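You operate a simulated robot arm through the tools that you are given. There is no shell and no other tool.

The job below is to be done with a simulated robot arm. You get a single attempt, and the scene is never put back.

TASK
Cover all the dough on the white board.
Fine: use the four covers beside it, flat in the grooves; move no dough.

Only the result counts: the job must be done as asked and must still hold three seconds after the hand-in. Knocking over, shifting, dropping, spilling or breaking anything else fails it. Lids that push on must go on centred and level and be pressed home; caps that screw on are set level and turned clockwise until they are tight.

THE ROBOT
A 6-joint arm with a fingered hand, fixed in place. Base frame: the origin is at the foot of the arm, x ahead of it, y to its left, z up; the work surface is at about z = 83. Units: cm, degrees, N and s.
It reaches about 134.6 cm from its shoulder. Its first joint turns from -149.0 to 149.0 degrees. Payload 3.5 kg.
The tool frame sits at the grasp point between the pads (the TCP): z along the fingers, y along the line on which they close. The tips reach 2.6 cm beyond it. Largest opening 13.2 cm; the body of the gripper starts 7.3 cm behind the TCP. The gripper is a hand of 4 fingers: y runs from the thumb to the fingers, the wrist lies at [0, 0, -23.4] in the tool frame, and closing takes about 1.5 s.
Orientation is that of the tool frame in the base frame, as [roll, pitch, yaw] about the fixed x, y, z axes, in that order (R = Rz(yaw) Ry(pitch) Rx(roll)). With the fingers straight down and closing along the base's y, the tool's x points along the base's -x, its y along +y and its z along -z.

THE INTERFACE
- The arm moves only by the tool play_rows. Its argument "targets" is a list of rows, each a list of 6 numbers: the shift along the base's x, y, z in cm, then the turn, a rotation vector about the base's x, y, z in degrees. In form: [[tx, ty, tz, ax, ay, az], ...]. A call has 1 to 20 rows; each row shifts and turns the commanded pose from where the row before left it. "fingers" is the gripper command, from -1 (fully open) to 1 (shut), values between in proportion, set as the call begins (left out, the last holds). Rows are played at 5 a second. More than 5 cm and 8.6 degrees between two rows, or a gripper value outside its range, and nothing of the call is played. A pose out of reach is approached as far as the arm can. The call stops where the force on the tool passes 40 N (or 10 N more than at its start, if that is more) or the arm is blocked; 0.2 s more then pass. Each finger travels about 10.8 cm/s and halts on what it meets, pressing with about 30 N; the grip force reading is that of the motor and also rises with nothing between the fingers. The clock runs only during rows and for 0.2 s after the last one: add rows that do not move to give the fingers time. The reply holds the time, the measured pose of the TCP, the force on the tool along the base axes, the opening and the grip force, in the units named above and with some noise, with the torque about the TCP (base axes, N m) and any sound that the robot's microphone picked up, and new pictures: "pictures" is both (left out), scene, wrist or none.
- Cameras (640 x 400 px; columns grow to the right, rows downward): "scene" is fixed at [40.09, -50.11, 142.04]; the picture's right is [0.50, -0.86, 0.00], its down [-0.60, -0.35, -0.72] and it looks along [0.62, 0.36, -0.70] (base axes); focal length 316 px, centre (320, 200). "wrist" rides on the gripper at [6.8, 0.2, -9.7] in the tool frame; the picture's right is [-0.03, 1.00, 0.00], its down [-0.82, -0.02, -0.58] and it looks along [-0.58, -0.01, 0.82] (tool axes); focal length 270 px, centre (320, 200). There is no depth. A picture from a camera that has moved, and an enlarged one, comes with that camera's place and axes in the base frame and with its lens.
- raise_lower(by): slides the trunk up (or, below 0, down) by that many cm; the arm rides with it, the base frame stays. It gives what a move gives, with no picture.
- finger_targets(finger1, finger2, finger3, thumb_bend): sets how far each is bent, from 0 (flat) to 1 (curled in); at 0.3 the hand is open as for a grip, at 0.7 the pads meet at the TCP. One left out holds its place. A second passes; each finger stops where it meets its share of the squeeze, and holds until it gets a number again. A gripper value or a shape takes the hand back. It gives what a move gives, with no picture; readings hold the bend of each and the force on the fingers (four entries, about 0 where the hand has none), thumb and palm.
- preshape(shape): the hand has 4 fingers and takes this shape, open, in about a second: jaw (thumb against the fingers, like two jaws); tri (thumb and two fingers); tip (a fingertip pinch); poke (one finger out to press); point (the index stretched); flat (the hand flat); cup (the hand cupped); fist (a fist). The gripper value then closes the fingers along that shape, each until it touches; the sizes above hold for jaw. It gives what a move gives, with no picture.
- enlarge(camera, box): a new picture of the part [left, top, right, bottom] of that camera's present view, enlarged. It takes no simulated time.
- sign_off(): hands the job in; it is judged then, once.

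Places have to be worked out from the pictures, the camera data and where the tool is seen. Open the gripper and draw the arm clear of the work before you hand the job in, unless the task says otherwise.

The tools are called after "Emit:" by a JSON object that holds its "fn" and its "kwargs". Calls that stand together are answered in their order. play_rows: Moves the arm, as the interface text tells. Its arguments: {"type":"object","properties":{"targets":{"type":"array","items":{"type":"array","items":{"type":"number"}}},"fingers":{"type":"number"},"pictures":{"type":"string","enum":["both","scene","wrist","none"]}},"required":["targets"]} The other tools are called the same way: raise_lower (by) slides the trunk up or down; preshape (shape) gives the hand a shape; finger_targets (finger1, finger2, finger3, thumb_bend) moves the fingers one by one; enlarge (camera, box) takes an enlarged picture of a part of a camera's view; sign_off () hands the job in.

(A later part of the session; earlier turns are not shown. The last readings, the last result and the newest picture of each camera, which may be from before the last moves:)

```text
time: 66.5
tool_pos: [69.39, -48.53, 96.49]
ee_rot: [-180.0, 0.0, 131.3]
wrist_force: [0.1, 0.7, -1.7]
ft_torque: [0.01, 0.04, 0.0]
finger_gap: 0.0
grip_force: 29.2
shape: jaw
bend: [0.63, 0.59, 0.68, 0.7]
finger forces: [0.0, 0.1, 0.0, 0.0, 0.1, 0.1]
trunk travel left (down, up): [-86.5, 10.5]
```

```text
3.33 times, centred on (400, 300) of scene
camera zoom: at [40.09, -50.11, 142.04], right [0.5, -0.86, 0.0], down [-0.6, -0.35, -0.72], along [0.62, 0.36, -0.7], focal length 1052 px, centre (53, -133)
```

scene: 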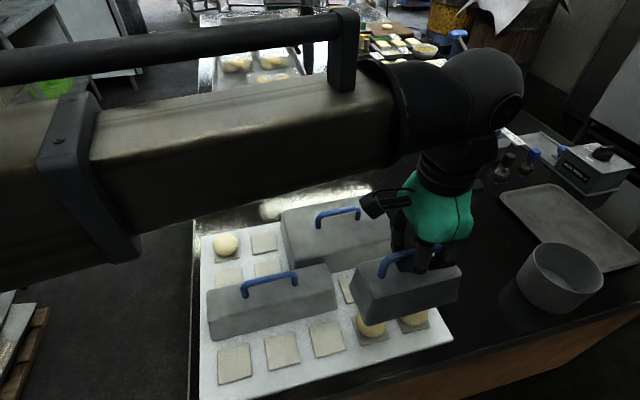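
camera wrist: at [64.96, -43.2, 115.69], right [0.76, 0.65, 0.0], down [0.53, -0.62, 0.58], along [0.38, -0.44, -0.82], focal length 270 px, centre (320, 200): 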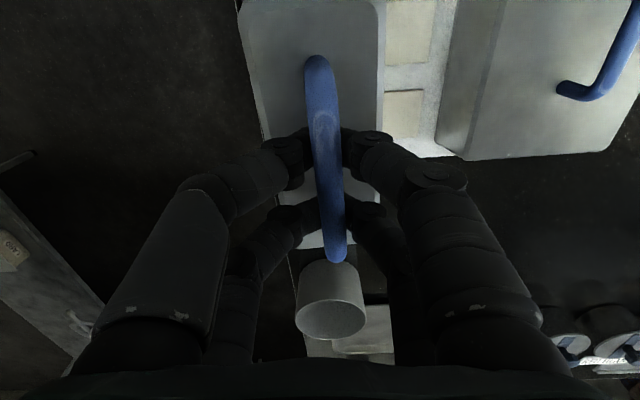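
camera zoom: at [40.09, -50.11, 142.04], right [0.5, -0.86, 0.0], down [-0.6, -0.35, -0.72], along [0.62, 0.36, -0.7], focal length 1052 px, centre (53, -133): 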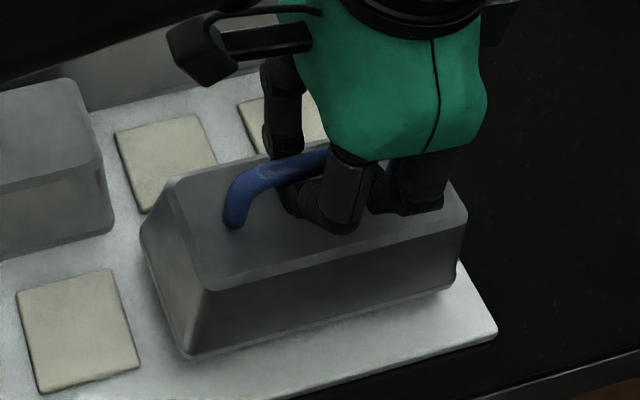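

The hover position matches the target within about 0.2 cm. I'll turn a further -0.3° and lower 2.7 cm to touch down.

Emit:
{"fn": "play_rows", "kwargs": {"targets": [[0.05, -0.05, 0, 0, 0, -0.3], [0, 0, 0, 0, 0, 0]], "pictures": "none"}}

Emit:
{"fn": "raise_lower", "kwargs": {"by": -2.7}}

Emit:
{"fn": "enlarge", "kwargs": {"camera": "scene", "box": [345, 305, 405, 355]}}

Emit:
{"fn": "enlarge", "kwargs": {"camera": "scene", "box": [405, 285, 465, 335]}}

Emit:
{"fn": "enlarge", "kwargs": {"camera": "scene", "box": [330, 240, 470, 360]}}

```text
time: 67.1
tool_pos: [69.51, -48.59, 96.5]
ee_rot: [180.0, 0.0, 131.0]
wrist_force: [-0.1, 0.8, -0.9]
ft_torque: [-0.01, 0.0, 0.01]
finger_gap: 0.01
grip_force: 30.4
shape: jaw
bend: [0.63, 0.59, 0.68, 0.7]
finger forces: [0.0, 0.0, 0.1, 0.1, 0.0, 0.1]
trunk travel left (down, up): [-86.5, 10.5]
```

```text
time: 67.9
tool_pos: [69.46, -48.6, 93.87]
ee_rot: [180.0, 0.1, 130.9]
wrist_force: [-0.5, -0.5, 0.9]
ft_torque: [0.01, 0.02, -0.01]
finger_gap: 0.01
grip_force: 29.8
shape: jaw
bend: [0.63, 0.59, 0.68, 0.7]
finger forces: [0.0, 0.0, 0.0, 0.0, 0.0, 0.0]
trunk travel left (down, up): [-83.8, 13.2]
```

```text
8.00 times, centred on (375, 330) of scene
camera zoom: at [40.09, -50.11, 142.04], right [0.5, -0.86, 0.0], down [-0.6, -0.35, -0.72], along [0.62, 0.36, -0.7], focal length 2524 px, centre (-120, -840)
```

zoom: 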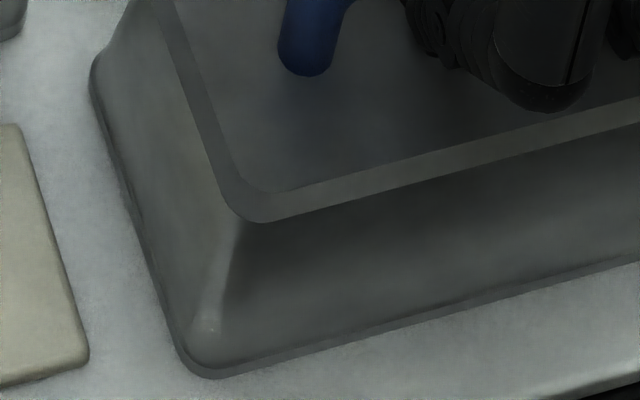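

```text
8.00 times, centred on (435, 310) of scene
camera zoom: at [40.09, -50.11, 142.04], right [0.5, -0.86, 0.0], down [-0.6, -0.35, -0.72], along [0.62, 0.36, -0.7], focal length 2524 px, centre (-600, -680)
```

zoom: 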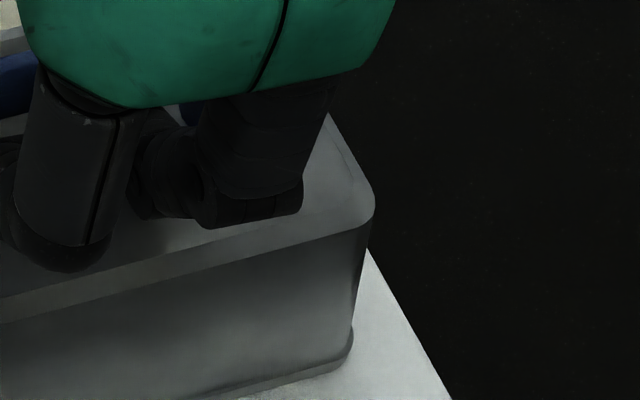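

```text
3.33 times, centred on (400, 300) of scene
camera zoom: at [40.09, -50.11, 142.04], right [0.5, -0.86, 0.0], down [-0.6, -0.35, -0.72], along [0.62, 0.36, -0.7], focal length 1052 px, centre (53, -133)
```

zoom: 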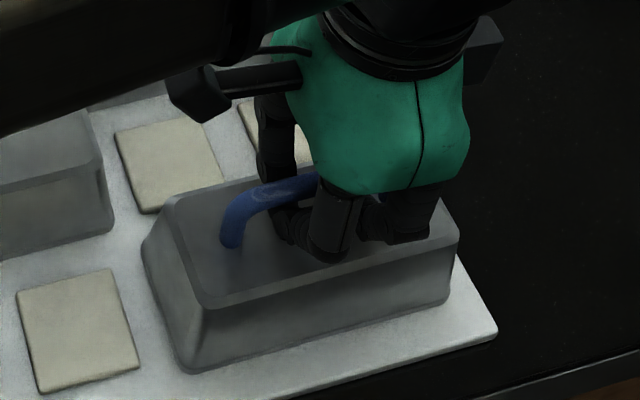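

The medium cover has landed with clearances between 0.75 and 1.2 cm and yaw about -44.8°. I'll open, raise and verify.

Emit:
{"fn": "play_rows", "kwargs": {"targets": [[0, 0, 0, 0, 0, 0], [0, 0, 0, 0, 0, 0], [0, 0, 0, 0, 0, 0], [0, 0, 0, 0, 0, 0], [0, 0, 0, 0, 0, 0], [0, 0, 0, 0, 0, 0], [0, 0, 0, 0, 0, 0]], "fingers": -0.5, "pictures": "none"}}

Emit:
{"fn": "raise_lower", "kwargs": {"by": 9}}

Emit:
{"fn": "enlarge", "kwargs": {"camera": "scene", "box": [320, 230, 470, 370]}}

Emit:
{"fn": "enlarge", "kwargs": {"camera": "wrist", "box": [100, 0, 540, 275]}}

```text
time: 69.5
tool_pos: [69.4, -48.55, 93.88]
ee_rot: [-180.0, 0.1, 131.0]
wrist_force: [0.6, -0.5, -0.4]
ft_torque: [0.03, 0.02, 0.01]
finger_gap: 9.87
grip_force: 0.0
shape: jaw
bend: [0.64, 0.64, 0.64, 0.51]
finger forces: [0.1, 0.0, 0.1, 0.0, 0.0, 0.0]
trunk travel left (down, up): [-83.8, 13.2]
```

```text
time: 70.7
tool_pos: [69.54, -48.56, 102.93]
ee_rot: [179.9, 0.0, 131.0]
wrist_force: [1.2, 0.0, -0.4]
ft_torque: [-0.03, -0.03, 0.0]
finger_gap: 9.85
grip_force: 0.1
shape: jaw
bend: [0.64, 0.64, 0.64, 0.51]
finger forces: [0.0, 0.0, 0.0, 0.0, 0.1, 0.0]
trunk travel left (down, up): [-92.8, 4.2]
```

```text
2.86 times, centred on (395, 300) of scene
camera zoom: at [40.09, -50.11, 142.04], right [0.5, -0.86, 0.0], down [-0.6, -0.35, -0.72], along [0.62, 0.36, -0.7], focal length 901 px, centre (106, -86)
```

zoom: 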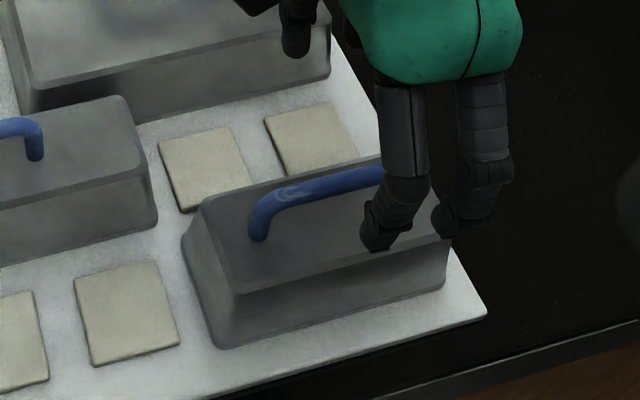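

```text
1.45 times, centred on (320, 138) of wrist
camera zoom: at [65.26, -43.26, 112.5], right [0.77, 0.64, 0.0], down [0.52, -0.63, 0.58], along [0.37, -0.45, -0.82], focal length 393 px, centre (320, 291)
```

zoom: 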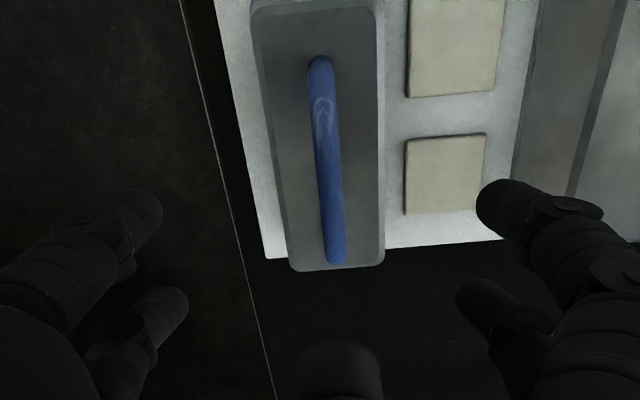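

The medium cover sits well over D4-D5. The last one is the small 1x1 cover near (106.5,28.4), so I'll move above it with the hand open.

Emit:
{"fn": "play_rows", "kwargs": {"targets": [[1.93, 4.0, 0, 0, 0, 0.2], [1.93, 4.0, 0, 0, 0, 0.2], [1.93, 4.0, 0, 0, 0, 0.2], [1.93, 4.0, 0, 0, 0, 0.2], [1.93, 4.0, 0, 0, 0, 0.2], [1.93, 4.0, 0, 0, 0, 0.2], [1.93, 4.0, 0, 0, 0, 0.2], [1.93, 4.0, 0, 0, 0, 0.2], [1.93, 4.0, 0, 0, 0, 0.2], [1.93, 4.0, 0, 0, 0, 0.2], [1.93, 4.0, 0, 0, 0, 0.2], [1.93, 4.0, 0, 0, 0, 0.2], [1.93, 4.0, 0, 0, 0, 0.2], [1.93, 4.0, 0, 0, 0, 0.2], [1.93, 4.0, 0, 0, 0, 0.2], [1.93, 4.0, 0, 0, 0, 0.2], [1.93, 4.0, 0, 0, 0, 0.2], [1.93, 4.0, 0, 0, 0, 0.2], [1.93, 4.0, 0, 0, 0, 0.2], [0, 0, 0, 0, 0, 0]], "fingers": -1}}

Emit:
{"fn": "enlarge", "kwargs": {"camera": "wrist", "box": [180, 0, 460, 220]}}

Emit:
{"fn": "enlarge", "kwargs": {"camera": "scene", "box": [190, 170, 460, 400]}}

```text
time: 74.9
tool_pos: [106.05, 27.5, 102.85]
ee_rot: [-180.0, 0.0, 134.8]
wrist_force: [0.0, 0.3, -0.2]
ft_torque: [-0.03, -0.03, -0.01]
finger_gap: 13.19
grip_force: 0.1
shape: jaw
bend: [0.3, 0.3, 0.3, 0.3]
finger forces: [0.0, 0.0, 0.0, 0.0, 0.0, 0.1]
trunk travel left (down, up): [-92.8, 4.2]
camera wrist: at [101.51, 32.46, 112.5], right [0.73, 0.69, 0.0], down [0.56, -0.59, 0.58], along [0.4, -0.42, -0.82], focal length 270 px, centre (320, 200)
```

scene: 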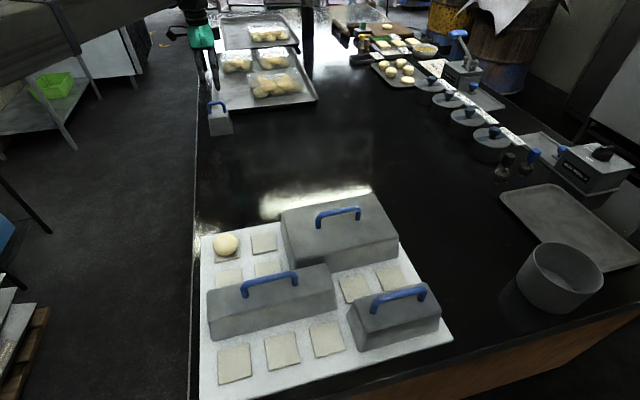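
wrist: 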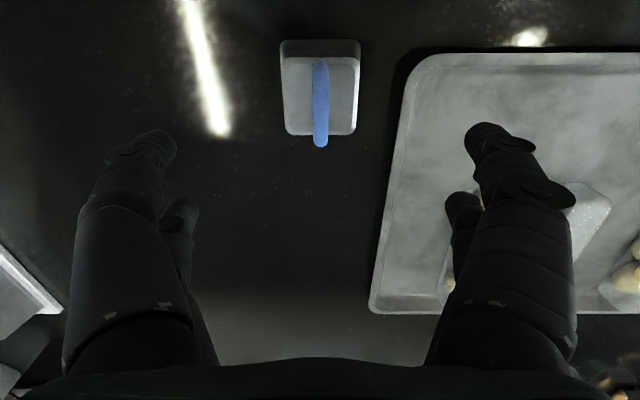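

```text
1.82 times, centred on (320, 110) of wrist
camera zoom: at [101.51, 32.46, 112.5], right [0.73, 0.69, 0.0], down [0.56, -0.59, 0.58], along [0.4, -0.42, -0.82], focal length 491 px, centre (320, 364)
```

zoom: 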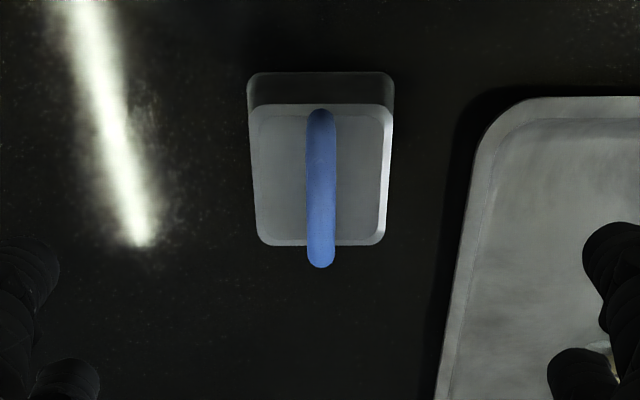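

```text
1.74 times, centred on (325, 285) of scene
camera zoom: at [40.09, -50.11, 142.04], right [0.5, -0.86, 0.0], down [-0.6, -0.35, -0.72], along [0.62, 0.36, -0.7], focal length 549 px, centre (311, 52)
```

zoom: 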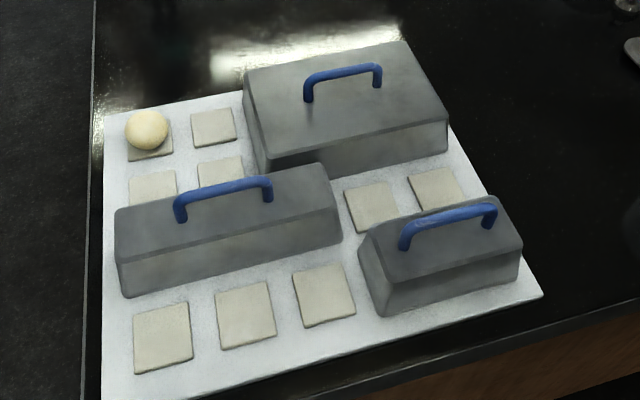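

The small handle is about 0.85 cm nearer than the TCP and its yaw is about -46.9°. I'll correct that, lower 6 cm and check again.

Emit:
{"fn": "play_rows", "kwargs": {"targets": [[-0.58, 0.62, 0, 0, 0, -1.7], [0, 0, 0, 0, 0, 0]], "pictures": "none"}}

Emit:
{"fn": "raise_lower", "kwargs": {"by": -6}}

Emit:
{"fn": "enlarge", "kwargs": {"camera": "wrist", "box": [160, 0, 480, 240]}}

Emit:
{"fn": "enlarge", "kwargs": {"camera": "scene", "box": [180, 60, 260, 140]}}

```text
time: 75.5
tool_pos: [105.48, 28.03, 102.76]
ee_rot: [-180.0, 0.0, 133.2]
wrist_force: [0.9, -0.6, -0.7]
ft_torque: [-0.02, 0.02, 0.02]
finger_gap: 13.18
grip_force: 0.1
shape: jaw
bend: [0.3, 0.3, 0.3, 0.3]
finger forces: [0.1, 0.1, 0.1, 0.0, 0.1, 0.1]
trunk travel left (down, up): [-92.8, 4.2]
```

```text
time: 76.5
tool_pos: [105.61, 28.1, 96.94]
ee_rot: [-179.9, 0.0, 133.1]
wrist_force: [0.1, 0.2, 0.1]
ft_torque: [0.0, 0.01, -0.01]
finger_gap: 13.16
grip_force: 0.1
shape: jaw
bend: [0.3, 0.3, 0.3, 0.3]
finger forces: [0.1, 0.0, 0.0, 0.1, 0.0, 0.0]
trunk travel left (down, up): [-86.8, 10.2]
```

```text
1.67 times, centred on (320, 120) of wrist
camera zoom: at [101.05, 33.16, 106.52], right [0.75, 0.66, 0.0], down [0.54, -0.61, 0.58], along [0.38, -0.43, -0.82], focal length 450 px, centre (320, 333)
```

zoom: 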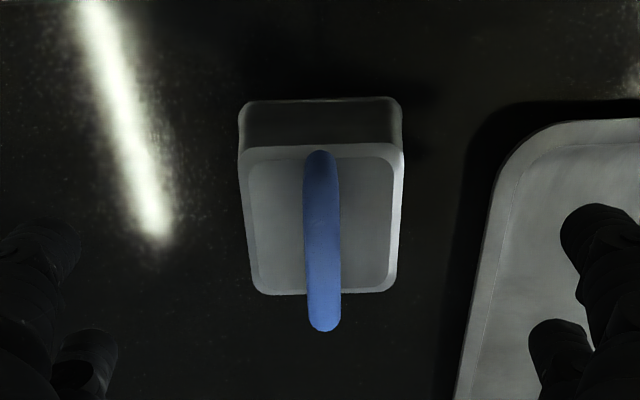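

```text
5.00 times, centred on (220, 100) of scene
camera zoom: at [40.09, -50.11, 142.04], right [0.5, -0.86, 0.0], down [-0.6, -0.35, -0.72], along [0.62, 0.36, -0.7], focal length 1577 px, centre (820, 700)
```

zoom: 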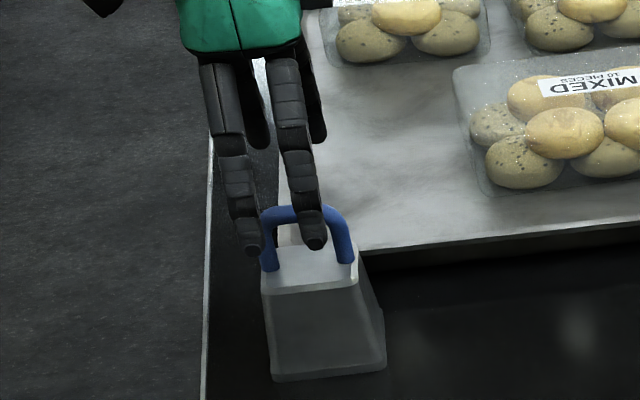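

The handle is centred under the TCP. I'll lower 3.6 cm and take a look before closing.

Emit:
{"fn": "raise_lower", "kwargs": {"by": -3.7}}

Emit:
{"fn": "enlarge", "kwargs": {"camera": "scene", "box": [185, 70, 255, 140]}}

Emit:
{"fn": "enlarge", "kwargs": {"camera": "wrist", "box": [160, 40, 480, 260]}}

```text
time: 77.3
tool_pos: [105.52, 27.97, 93.19]
ee_rot: [-179.9, 0.0, 133.2]
wrist_force: [-0.5, 0.3, -0.9]
ft_torque: [0.02, -0.01, -0.01]
finger_gap: 13.18
grip_force: 0.0
shape: jaw
bend: [0.3, 0.3, 0.3, 0.3]
finger forces: [0.0, 0.0, 0.0, 0.0, 0.0, 0.1]
trunk travel left (down, up): [-83.1, 13.9]
```

```text
5.71 times, centred on (220, 105) of scene
camera zoom: at [40.09, -50.11, 142.04], right [0.5, -0.86, 0.0], down [-0.6, -0.35, -0.72], along [0.62, 0.36, -0.7], focal length 1803 px, centre (891, 743)
```

zoom: 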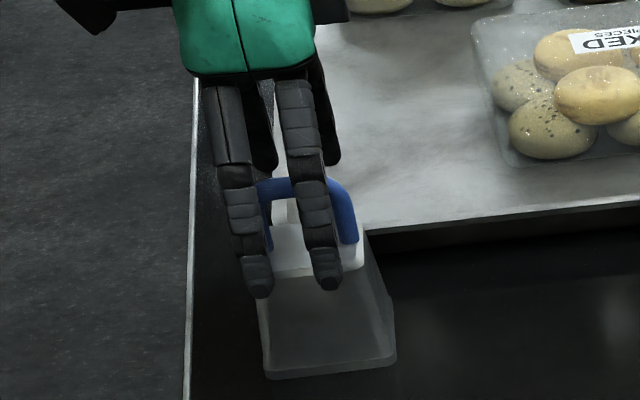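

```text
1.82 times, centred on (320, 150) of wrist
camera zoom: at [101.05, 33.16, 102.82], right [0.75, 0.66, 0.0], down [0.54, -0.61, 0.58], along [0.38, -0.43, -0.82], focal length 491 px, centre (320, 291)
```

zoom: 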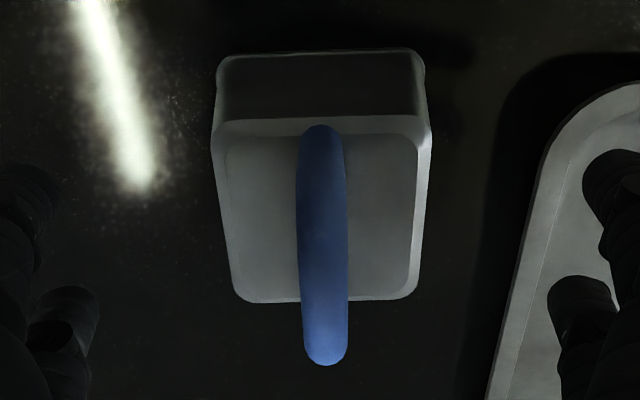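

The finger pairs sit about 0.5 cm toward -v of the short handle's centre, which also explains the earlier tilt. I'll shift +0.6 cm along v and then close.

Emit:
{"fn": "play_rows", "kwargs": {"targets": [[0.42, -0.42, 0, 0, 0, 0], [0, 0, 0, 0, 0, 0]], "pictures": "none"}}

Emit:
{"fn": "play_rows", "kwargs": {"targets": [[0, 0, 0, 0, 0, 0], [0, 0, 0, 0, 0, 0], [0, 0, 0, 0, 0, 0], [0, 0, 0, 0, 0, 0], [0, 0, 0, 0, 0, 0], [0, 0, 0, 0, 0, 0], [0, 0, 0, 0, 0, 0], [0, 0, 0, 0, 0, 0], [0, 0, 0, 0, 0, 0]], "fingers": 1}}

Emit:
{"fn": "enlarge", "kwargs": {"camera": "scene", "box": [185, 70, 255, 140]}}

Emit:
{"fn": "enlarge", "kwargs": {"camera": "wrist", "box": [160, 40, 480, 260]}}

```text
time: 77.9
tool_pos: [105.95, 27.54, 93.24]
ee_rot: [180.0, 0.0, 133.1]
wrist_force: [-0.6, -0.9, -1.0]
ft_torque: [0.01, 0.01, -0.01]
finger_gap: 13.18
grip_force: 0.1
shape: jaw
bend: [0.3, 0.3, 0.3, 0.3]
finger forces: [0.1, 0.0, 0.0, 0.1, 0.1, 0.0]
trunk travel left (down, up): [-83.1, 13.9]
```

```text
time: 79.9
tool_pos: [105.95, 27.63, 93.11]
ee_rot: [180.0, 0.0, 133.2]
wrist_force: [0.3, -0.1, 0.1]
ft_torque: [-0.02, -0.08, 0.02]
finger_gap: 0.0
grip_force: 29.5
shape: jaw
bend: [0.7, 0.71, 0.71, 0.71]
finger forces: [0.0, 27.6, 27.0, 0.1, 0.0, 0.0]
trunk travel left (down, up): [-83.1, 13.9]
camera wrist: at [101.49, 32.74, 102.8], right [0.75, 0.66, 0.0], down [0.54, -0.61, 0.58], along [0.38, -0.43, -0.82], focal length 270 px, centre (320, 200)
```

scene: 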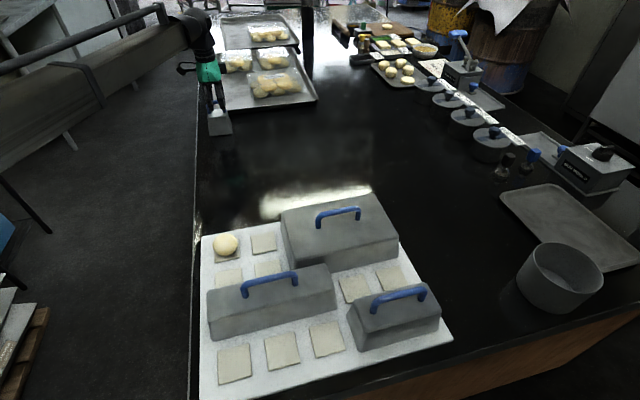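
wrist: 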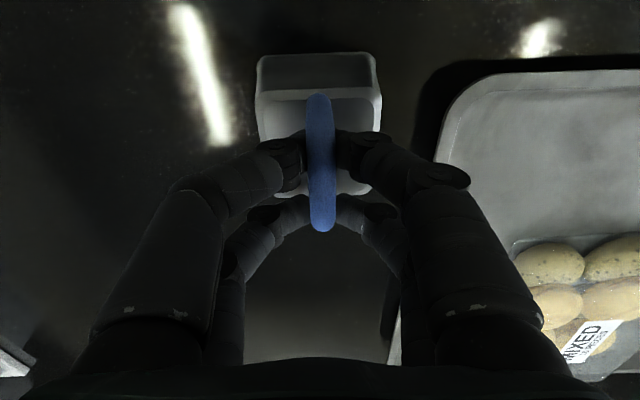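

```text
5.71 times, centred on (220, 105) of scene
camera zoom: at [40.09, -50.11, 142.04], right [0.5, -0.86, 0.0], down [-0.6, -0.35, -0.72], along [0.62, 0.36, -0.7], focal length 1803 px, centre (891, 743)
```

zoom: 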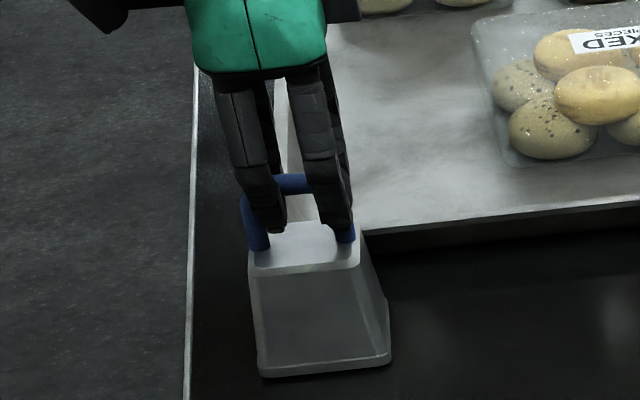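

```text
1.82 times, centred on (320, 150) of wrist
camera zoom: at [101.49, 32.74, 102.8], right [0.75, 0.66, 0.0], down [0.54, -0.61, 0.58], along [0.38, -0.43, -0.82], focal length 491 px, centre (320, 291)
```

zoom: 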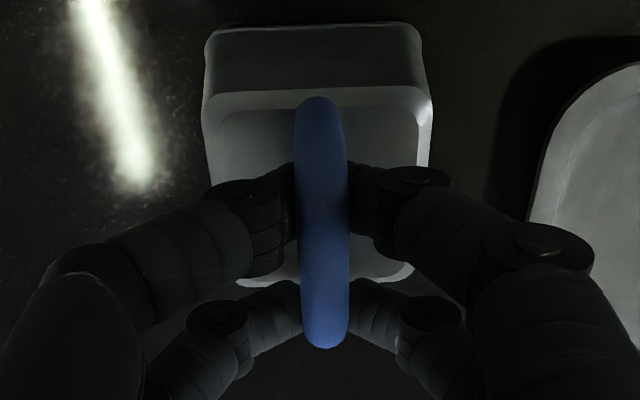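

Fingers 2 and 3 now show about 27 N, so there is a firm grip around the far post. I'll lift 2 cm and check the cover.

Emit:
{"fn": "raise_lower", "kwargs": {"by": 2}}

Emit:
{"fn": "enlarge", "kwargs": {"camera": "scene", "box": [185, 60, 255, 140]}}

Emit:
{"fn": "enlarge", "kwargs": {"camera": "wrist", "box": [160, 40, 480, 260]}}

```text
time: 80.6
tool_pos: [106.04, 27.6, 95.09]
ee_rot: [-180.0, 0.0, 133.2]
wrist_force: [0.0, -1.0, -1.7]
ft_torque: [0.01, -0.01, 0.01]
finger_gap: 0.0
grip_force: 29.9
shape: jaw
bend: [0.7, 0.71, 0.71, 0.71]
finger forces: [0.0, 27.4, 27.0, 0.0, 0.1, 0.0]
trunk travel left (down, up): [-85.1, 11.9]
```

```text
5.00 times, centred on (220, 100) of scene
camera zoom: at [40.09, -50.11, 142.04], right [0.5, -0.86, 0.0], down [-0.6, -0.35, -0.72], along [0.62, 0.36, -0.7], focal length 1577 px, centre (820, 700)
```

zoom: 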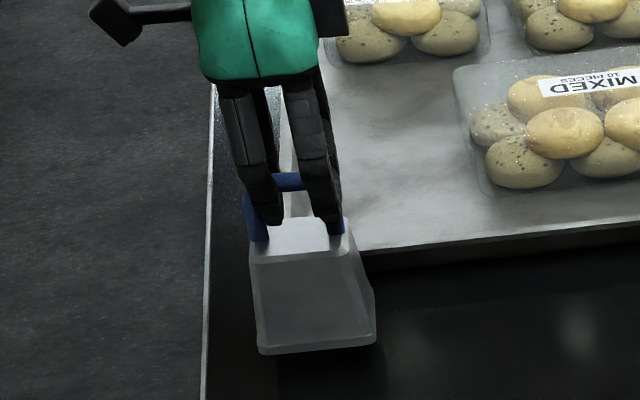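

```text
1.82 times, centred on (320, 150) of wrist
camera zoom: at [101.51, 32.75, 104.79], right [0.75, 0.66, 0.0], down [0.54, -0.61, 0.58], along [0.38, -0.43, -0.82], focal length 491 px, centre (320, 291)
```

zoom: 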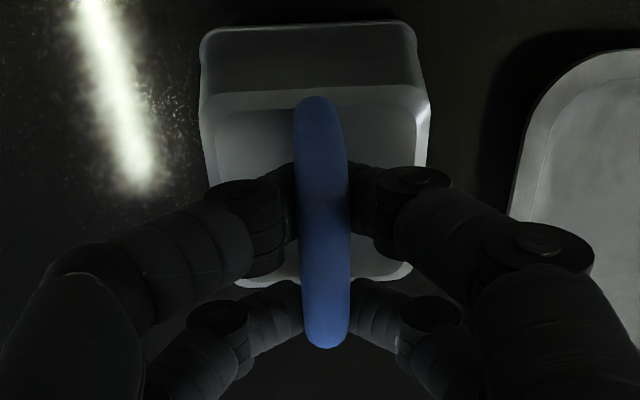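

The small cover is lifted and rigid in the grip. I'll raise 7 cm and carry it straight to A1, turning +1.6° on the way.

Emit:
{"fn": "raise_lower", "kwargs": {"by": 7}}

Emit:
{"fn": "play_rows", "kwargs": {"targets": [[-2.153, -2.125, 0, 0, 0, 0.09], [-2.153, -2.125, 0, 0, 0, 0.09], [-2.153, -2.125, 0, 0, 0, 0.09], [-2.153, -2.125, 0, 0, 0, 0.09], [-2.153, -2.125, 0, 0, 0, 0.09], [-2.153, -2.125, 0, 0, 0, 0.09], [-2.153, -2.125, 0, 0, 0, 0.09], [-2.153, -2.125, 0, 0, 0, 0.09], [-2.153, -2.125, 0, 0, 0, 0.09], [-2.153, -2.125, 0, 0, 0, 0.09], [-2.153, -2.125, 0, 0, 0, 0.09], [-2.153, -2.125, 0, 0, 0, 0.09], [-2.153, -2.125, 0, 0, 0, 0.09], [-2.153, -2.125, 0, 0, 0, 0.09], [-2.153, -2.125, 0, 0, 0, 0.09], [-2.153, -2.125, 0, 0, 0, 0.09], [-2.153, -2.125, 0, 0, 0, 0.09], [-2.153, -2.125, 0, 0, 0, 0.09], [0, 0, 0, 0, 0, 0], [0, 0, 0, 0, 0, 0]]}}

Emit:
{"fn": "enlarge", "kwargs": {"camera": "scene", "box": [180, 180, 290, 270]}}

Emit:
{"fn": "enlarge", "kwargs": {"camera": "wrist", "box": [160, 0, 480, 260]}}

```text
time: 81.7
tool_pos: [105.93, 27.63, 102.13]
ee_rot: [179.9, -0.1, 133.1]
wrist_force: [-0.5, -0.7, -1.0]
ft_torque: [-0.02, 0.01, 0.02]
finger_gap: 0.01
grip_force: 30.4
shape: jaw
bend: [0.7, 0.71, 0.71, 0.71]
finger forces: [0.0, 27.4, 27.0, 0.0, 0.0, 0.0]
trunk travel left (down, up): [-92.1, 4.9]
```

```text
time: 85.9
tool_pos: [67.3, -10.38, 102.21]
ee_rot: [-180.0, 0.0, 134.7]
wrist_force: [0.5, 0.3, -1.2]
ft_torque: [-0.02, 0.0, 0.0]
finger_gap: 0.0
grip_force: 30.3
shape: jaw
bend: [0.7, 0.71, 0.71, 0.71]
finger forces: [0.0, 27.4, 27.1, 0.0, 0.1, 0.1]
trunk travel left (down, up): [-92.1, 4.9]
camera wrist: at [62.7, -5.37, 111.8], right [0.73, 0.69, 0.0], down [0.56, -0.59, 0.58], along [0.4, -0.42, -0.82], focal length 270 px, centre (320, 200)
```

scene: 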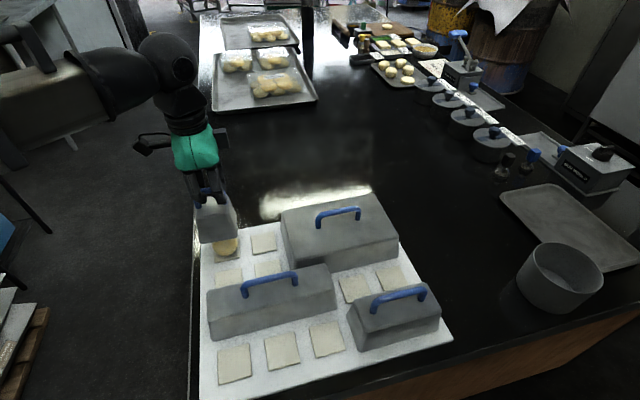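
wrist: 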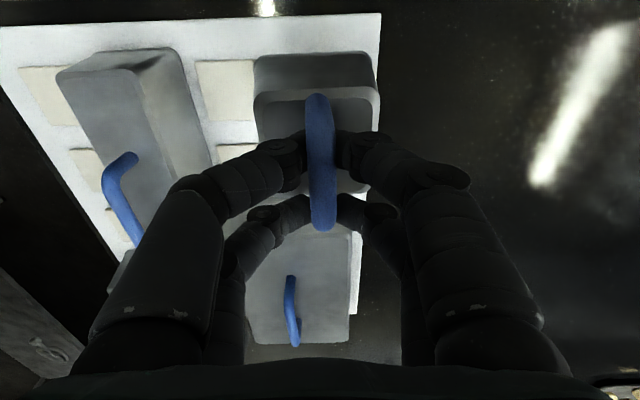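

```text
4.44 times, centred on (235, 225) of scene
camera zoom: at [40.09, -50.11, 142.04], right [0.5, -0.86, 0.0], down [-0.6, -0.35, -0.72], along [0.62, 0.36, -0.7], focal length 1402 px, centre (698, 89)
```

zoom: 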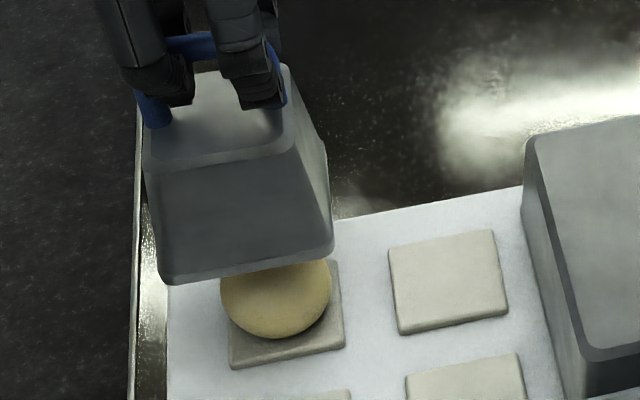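

```text
1.54 times, centred on (320, 130) of wrist
camera zoom: at [62.7, -5.37, 111.8], right [0.73, 0.69, 0.0], down [0.56, -0.59, 0.58], along [0.4, -0.42, -0.82], focal length 416 px, centre (320, 308)
```

zoom: 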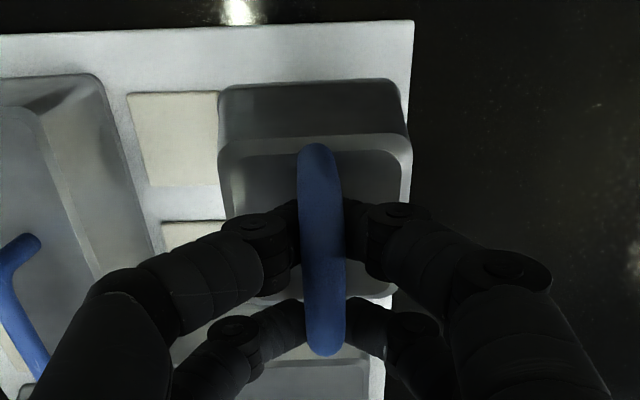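

The small cover is above the A1 dough. I'll zoom tightly on its rim corners to measure before lowering.

Emit:
{"fn": "enlarge", "kwargs": {"camera": "scene", "box": [185, 205, 245, 260]}}

Emit:
{"fn": "enlarge", "kwargs": {"camera": "scene", "box": [210, 190, 260, 250]}}

```text
7.27 times, centred on (215, 232) of scene
camera zoom: at [40.09, -50.11, 142.04], right [0.5, -0.86, 0.0], down [-0.6, -0.35, -0.72], along [0.62, 0.36, -0.7], focal length 2294 px, centre (1084, -36)
```

zoom: 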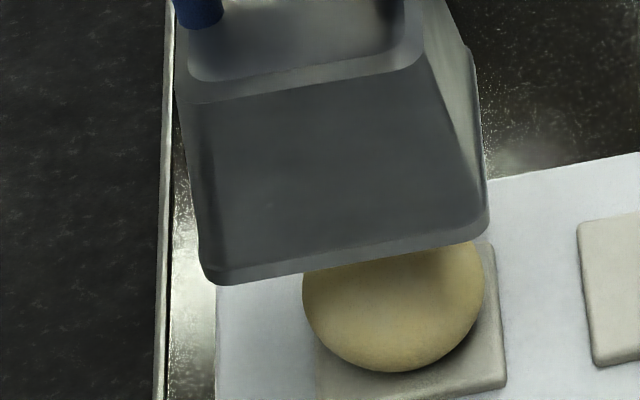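

```text
6.67 times, centred on (235, 220) of scene
camera zoom: at [40.09, -50.11, 142.04], right [0.5, -0.86, 0.0], down [-0.6, -0.35, -0.72], along [0.62, 0.36, -0.7], focal length 2103 px, centre (887, 67)
```

zoom: 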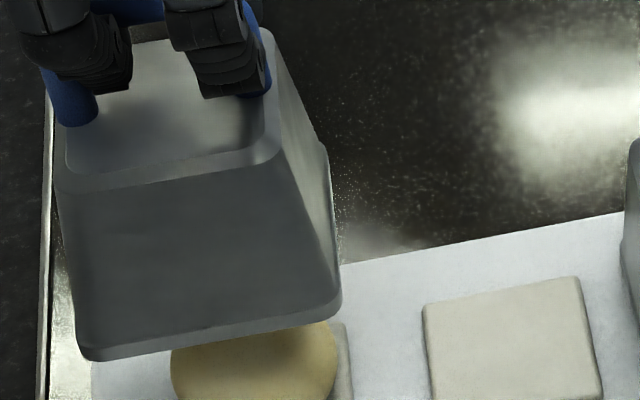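

The rim centre measures (u 39.98, v 54.29) against a target of (40.1, 54.48). I'll shift by (+0.1,+0.2), lower 3.5 cm and re-measure.

Emit:
{"fn": "play_rows", "kwargs": {"targets": [[0.21, -0.07, 0, 0, 0, 0], [0, 0, 0, 0, 0, 0]], "pictures": "none"}}

Emit:
{"fn": "raise_lower", "kwargs": {"by": -3.5}}

Emit:
{"fn": "enlarge", "kwargs": {"camera": "scene", "box": [190, 215, 250, 270]}}

Emit:
{"fn": "enlarge", "kwargs": {"camera": "wrist", "box": [160, 0, 480, 260]}}

```text
time: 86.5
tool_pos: [67.46, -10.58, 102.05]
ee_rot: [180.0, -0.1, 134.6]
wrist_force: [0.6, 0.2, -1.0]
ft_torque: [-0.01, 0.01, 0.01]
finger_gap: 0.0
grip_force: 30.1
shape: jaw
bend: [0.7, 0.71, 0.71, 0.71]
finger forces: [0.1, 27.5, 27.0, 0.1, 0.0, 0.0]
trunk travel left (down, up): [-92.1, 4.9]
```

```text
time: 87.3
tool_pos: [67.41, -10.49, 98.7]
ee_rot: [-179.9, 0.0, 134.6]
wrist_force: [-0.8, -0.9, -1.4]
ft_torque: [0.01, -0.03, 0.0]
finger_gap: 0.0
grip_force: 30.0
shape: jaw
bend: [0.7, 0.71, 0.71, 0.71]
finger forces: [0.0, 27.4, 27.2, 0.1, 0.1, 0.0]
trunk travel left (down, up): [-88.6, 8.4]
```

```text
7.27 times, centred on (220, 242) of scene
camera zoom: at [40.09, -50.11, 142.04], right [0.5, -0.86, 0.0], down [-0.6, -0.35, -0.72], along [0.62, 0.36, -0.7], focal length 2294 px, centre (1047, -109)
```

zoom: 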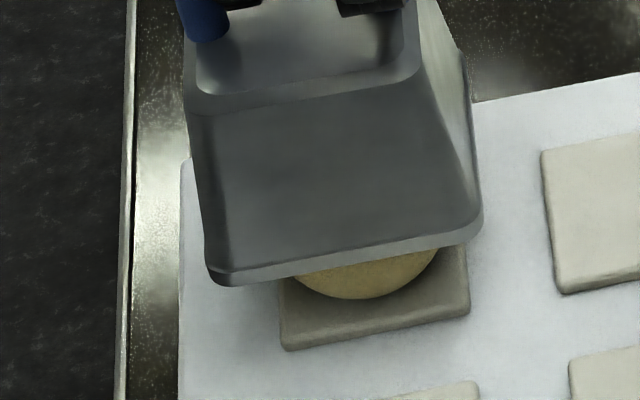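

```text
1.54 times, centred on (320, 130) of wrist
camera zoom: at [62.91, -5.5, 108.3], right [0.73, 0.69, 0.0], down [0.56, -0.59, 0.58], along [0.4, -0.42, -0.82], focal length 416 px, centre (320, 308)
```

zoom: 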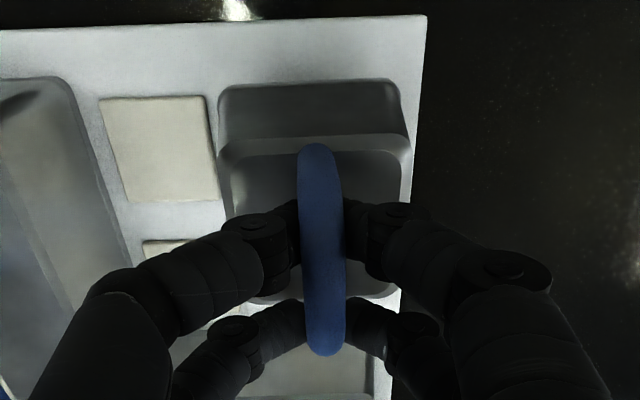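

The rim is now centred within 0.1 cm with yaw matching the pad. I'll lower 3 cm and look again.

Emit:
{"fn": "raise_lower", "kwargs": {"by": -3}}

Emit:
{"fn": "enlarge", "kwargs": {"camera": "scene", "box": [190, 220, 250, 275]}}

Emit:
{"fn": "enlarge", "kwargs": {"camera": "wrist", "box": [160, 0, 480, 260]}}

```text
time: 88.0
tool_pos: [67.55, -10.62, 95.62]
ee_rot: [-180.0, 0.1, 134.6]
wrist_force: [-0.3, 0.1, -1.2]
ft_torque: [-0.01, 0.0, 0.0]
finger_gap: 0.0
grip_force: 30.1
shape: jaw
bend: [0.7, 0.71, 0.71, 0.71]
finger forces: [0.0, 27.4, 27.1, 0.0, 0.1, 0.1]
trunk travel left (down, up): [-85.6, 11.4]
```

```text
7.27 times, centred on (220, 248) of scene
camera zoom: at [40.09, -50.11, 142.04], right [0.5, -0.86, 0.0], down [-0.6, -0.35, -0.72], along [0.62, 0.36, -0.7], focal length 2294 px, centre (1047, -146)
```

zoom: 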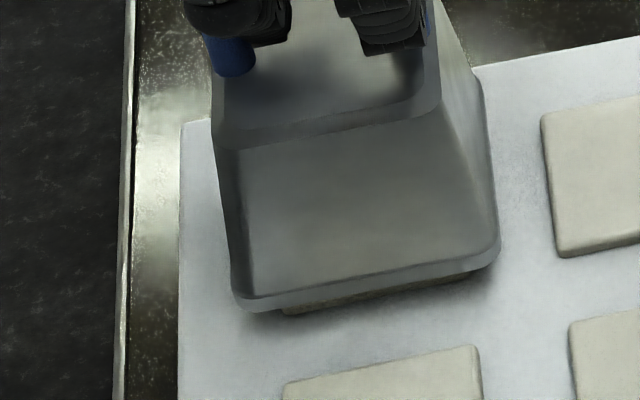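

```text
1.54 times, centred on (320, 130) of wrist
camera zoom: at [62.91, -5.5, 105.3], right [0.73, 0.69, 0.0], down [0.56, -0.59, 0.58], along [0.4, -0.42, -0.82], focal length 416 px, centre (320, 308)
```

zoom: 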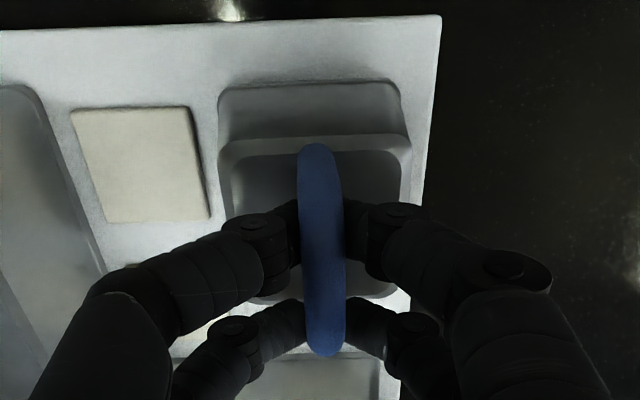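

The alignment holds (centre v 54.5, near rim u 36.3). I'll lower the last 1.6 cm onto the board.

Emit:
{"fn": "raise_lower", "kwargs": {"by": -1.4}}

Emit:
{"fn": "enlarge", "kwargs": {"camera": "scene", "box": [190, 220, 250, 275]}}

```text
time: 88.6
tool_pos: [67.43, -10.46, 94.35]
ee_rot: [179.9, 0.1, 134.7]
wrist_force: [0.9, 0.2, 1.7]
ft_torque: [-0.02, -0.14, -0.02]
finger_gap: 0.0
grip_force: 29.4
shape: jaw
bend: [0.7, 0.71, 0.71, 0.71]
finger forces: [0.0, 28.7, 28.2, 0.0, 0.1, 0.0]
trunk travel left (down, up): [-84.2, 12.8]
```

```text
7.27 times, centred on (220, 248) of scene
camera zoom: at [40.09, -50.11, 142.04], right [0.5, -0.86, 0.0], down [-0.6, -0.35, -0.72], along [0.62, 0.36, -0.7], focal length 2294 px, centre (1047, -146)
```

zoom: 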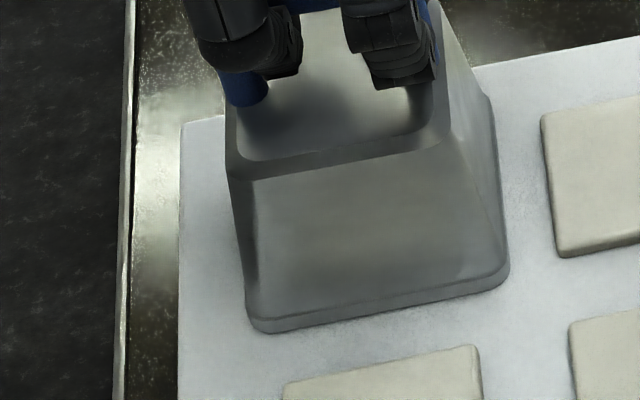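

The cover touches the board, but the relative measurement shows it 0.35 cm too far in u. I'll lift 0.6 cm, shift -0.33 cm in u, and set it down again.

Emit:
{"fn": "raise_lower", "kwargs": {"by": 0.7}}

Emit:
{"fn": "play_rows", "kwargs": {"targets": [[-0.12, -0.12, 0, 0, 0, 0], [-0.12, -0.12, 0, 0, 0, 0], [0, 0, 0, 0, 0, 0], [0, 0, 0, 0, 0, 0]], "pictures": "none"}}

Emit:
{"fn": "enlarge", "kwargs": {"camera": "scene", "box": [190, 220, 250, 275]}}

```text
time: 89.2
tool_pos: [67.5, -10.54, 95.01]
ee_rot: [180.0, 0.0, 134.8]
wrist_force: [-0.4, 0.1, -1.7]
ft_torque: [0.0, -0.04, 0.0]
finger_gap: 0.0
grip_force: 30.4
shape: jaw
bend: [0.7, 0.71, 0.71, 0.71]
finger forces: [0.0, 28.4, 27.9, 0.1, 0.1, 0.1]
trunk travel left (down, up): [-84.9, 12.1]
```

```text
time: 90.2
tool_pos: [67.14, -10.59, 95.08]
ee_rot: [-180.0, 0.1, 134.6]
wrist_force: [-0.9, 0.6, -0.2]
ft_torque: [-0.01, 0.01, 0.01]
finger_gap: 0.0
grip_force: 30.2
shape: jaw
bend: [0.7, 0.71, 0.71, 0.71]
finger forces: [0.1, 28.2, 27.9, 0.0, 0.0, 0.0]
trunk travel left (down, up): [-84.9, 12.1]
```

```text
7.27 times, centred on (220, 248) of scene
camera zoom: at [40.09, -50.11, 142.04], right [0.5, -0.86, 0.0], down [-0.6, -0.35, -0.72], along [0.62, 0.36, -0.7], focal length 2294 px, centre (1047, -146)
```

zoom: 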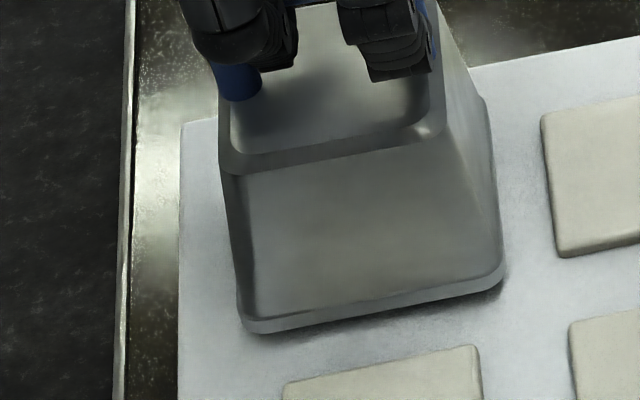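

I'll set it down again with 0.8 cm of travel.

Emit:
{"fn": "raise_lower", "kwargs": {"by": -0.8}}

Emit:
{"fn": "enlarge", "kwargs": {"camera": "scene", "box": [190, 220, 250, 275]}}

```text
time: 90.8
tool_pos: [67.34, -10.75, 94.32]
ee_rot: [-179.9, 0.0, 134.8]
wrist_force: [-0.6, -0.9, 4.2]
ft_torque: [-0.02, -0.15, -0.01]
finger_gap: 0.0
grip_force: 29.9
shape: jaw
bend: [0.7, 0.71, 0.71, 0.71]
finger forces: [0.0, 29.3, 29.2, 0.0, 0.1, 0.1]
trunk travel left (down, up): [-84.1, 12.9]
```

```text
7.27 times, centred on (220, 248) of scene
camera zoom: at [40.09, -50.11, 142.04], right [0.5, -0.86, 0.0], down [-0.6, -0.35, -0.72], along [0.62, 0.36, -0.7], focal length 2294 px, centre (1047, -146)
```

zoom: 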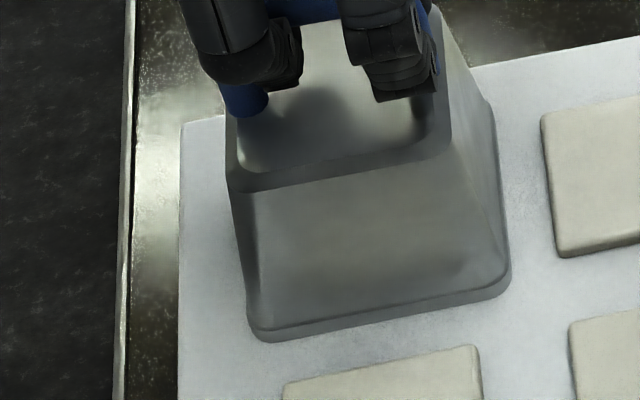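

It is set down with near clearance 0.89 cm and v centre 54.6, close to ideal. I'll open the hand and raise it clear.

Emit:
{"fn": "play_rows", "kwargs": {"targets": [[0, 0, 0, 0, 0, 0], [0, 0, 0, 0, 0, 0], [0, 0, 0, 0, 0, 0], [0, 0, 0, 0, 0, 0], [0, 0, 0, 0, 0, 0], [0, 0, 0, 0, 0, 0], [0, 0, 0, 0, 0, 0]], "fingers": -0.5, "pictures": "none"}}

Emit:
{"fn": "raise_lower", "kwargs": {"by": 10}}

Emit:
{"fn": "enlarge", "kwargs": {"camera": "scene", "box": [190, 215, 260, 275]}}

Emit:
{"fn": "enlarge", "kwargs": {"camera": "wrist", "box": [100, 0, 540, 275]}}

```text
time: 92.4
tool_pos: [67.27, -10.83, 94.25]
ee_rot: [180.0, 0.0, 134.7]
wrist_force: [0.1, 0.8, 0.5]
ft_torque: [0.04, 0.0, 0.0]
finger_gap: 9.88
grip_force: 0.1
shape: jaw
bend: [0.64, 0.64, 0.64, 0.51]
finger forces: [0.1, 0.1, 0.0, 0.1, 0.0, 0.0]
trunk travel left (down, up): [-84.1, 12.9]
```

```text
time: 93.7
tool_pos: [67.31, -10.76, 104.15]
ee_rot: [-180.0, 0.1, 134.6]
wrist_force: [-0.2, 0.3, -0.3]
ft_torque: [-0.02, 0.01, 0.02]
finger_gap: 9.87
grip_force: 0.1
shape: jaw
bend: [0.64, 0.64, 0.64, 0.51]
finger forces: [0.0, 0.0, 0.0, 0.0, 0.2, 0.1]
trunk travel left (down, up): [-94.1, 2.9]
```

```text
6.67 times, centred on (225, 245) of scene
camera zoom: at [40.09, -50.11, 142.04], right [0.5, -0.86, 0.0], down [-0.6, -0.35, -0.72], along [0.62, 0.36, -0.7], focal length 2103 px, centre (953, -100)
```

zoom: 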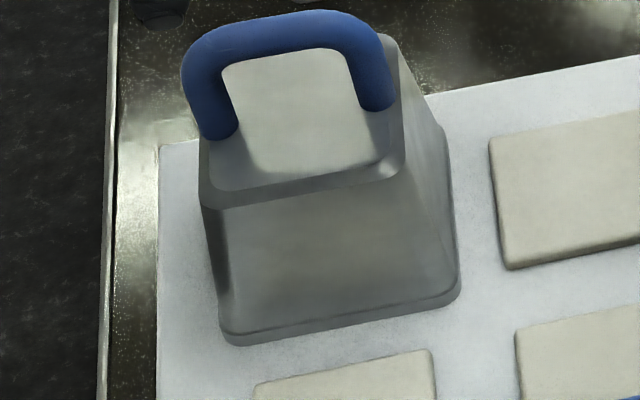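

```text
1.45 times, centred on (320, 138) of wrist
camera zoom: at [62.69, -5.74, 113.8], right [0.73, 0.69, 0.0], down [0.56, -0.59, 0.58], along [0.4, -0.42, -0.82], focal length 393 px, centre (320, 291)
```

zoom: 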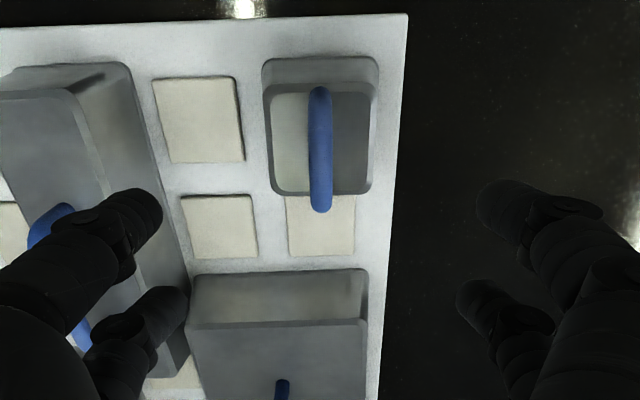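

All four covers are on the board. I'll zoom in on each rim to confirm that they all lie flat in the grooves.

Emit:
{"fn": "enlarge", "kwargs": {"camera": "scene", "box": [195, 260, 345, 350]}}

Emit:
{"fn": "enlarge", "kwargs": {"camera": "scene", "box": [275, 190, 405, 290]}}

Emit:
{"fn": "enlarge", "kwargs": {"camera": "scene", "box": [335, 270, 460, 360]}}

Emit:
{"fn": "enlarge", "kwargs": {"camera": "wrist", "box": [240, 20, 400, 160]}}

Emit:
{"fn": "enlarge", "kwargs": {"camera": "wrist", "box": [90, 20, 290, 190]}}

```text
4.27 times, centred on (270, 305) of scene
camera zoom: at [40.09, -50.11, 142.04], right [0.5, -0.86, 0.0], down [-0.6, -0.35, -0.72], along [0.62, 0.36, -0.7], focal length 1346 px, centre (533, -248)
```

zoom: 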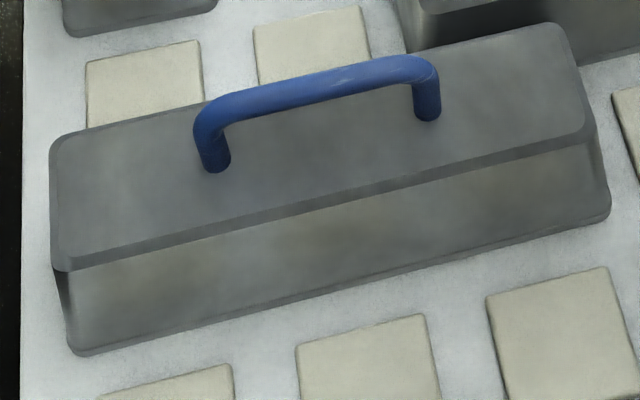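

```text
4.00 times, centred on (340, 240) of scene
camera zoom: at [40.09, -50.11, 142.04], right [0.5, -0.86, 0.0], down [-0.6, -0.35, -0.72], along [0.62, 0.36, -0.7], focal length 1262 px, centre (240, 40)
```

zoom: 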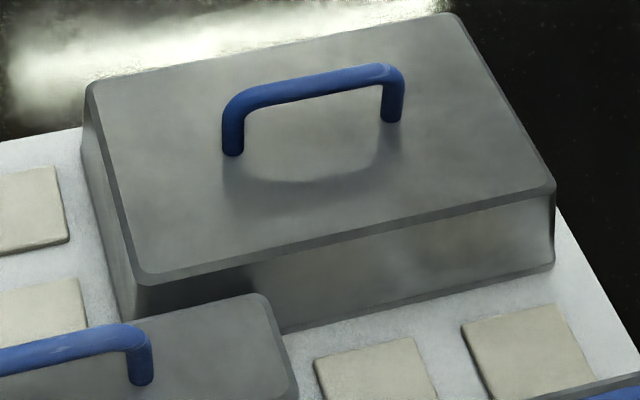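

```text
4.44 times, centred on (398, 315) of scene
camera zoom: at [40.09, -50.11, 142.04], right [0.5, -0.86, 0.0], down [-0.6, -0.35, -0.72], along [0.62, 0.36, -0.7], focal length 1402 px, centre (-24, -311)
```

zoom: 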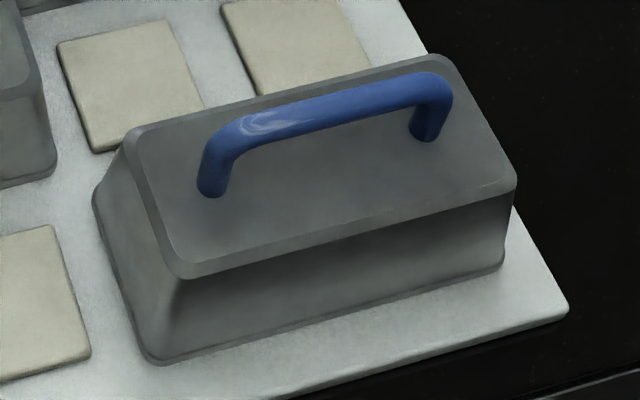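

```text
2.86 times, centred on (320, 90) of wrist
camera zoom: at [62.69, -5.74, 113.8], right [0.73, 0.69, 0.0], down [0.56, -0.59, 0.58], along [0.4, -0.42, -0.82], focal length 772 px, centre (320, 514)
```

zoom: 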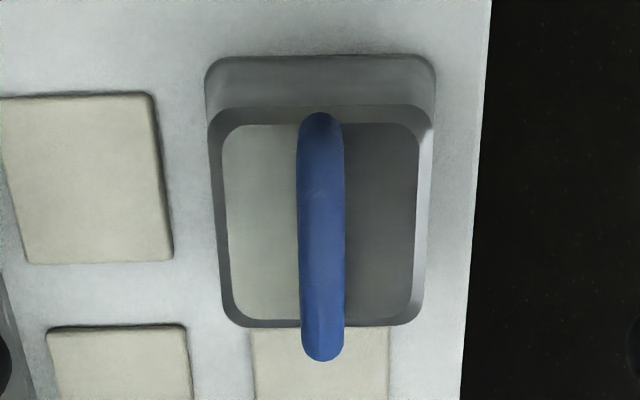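

```text
2.35 times, centred on (190, 105) of wrist
camera zoom: at [62.69, -5.74, 113.8], right [0.73, 0.69, 0.0], down [0.56, -0.59, 0.58], along [0.4, -0.42, -0.82], focal length 636 px, centre (626, 424)
```

zoom: 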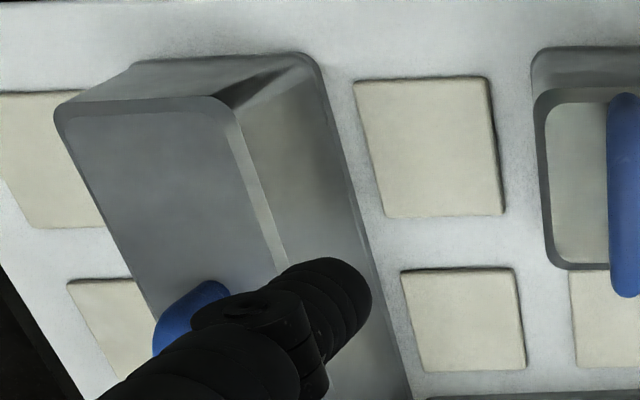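

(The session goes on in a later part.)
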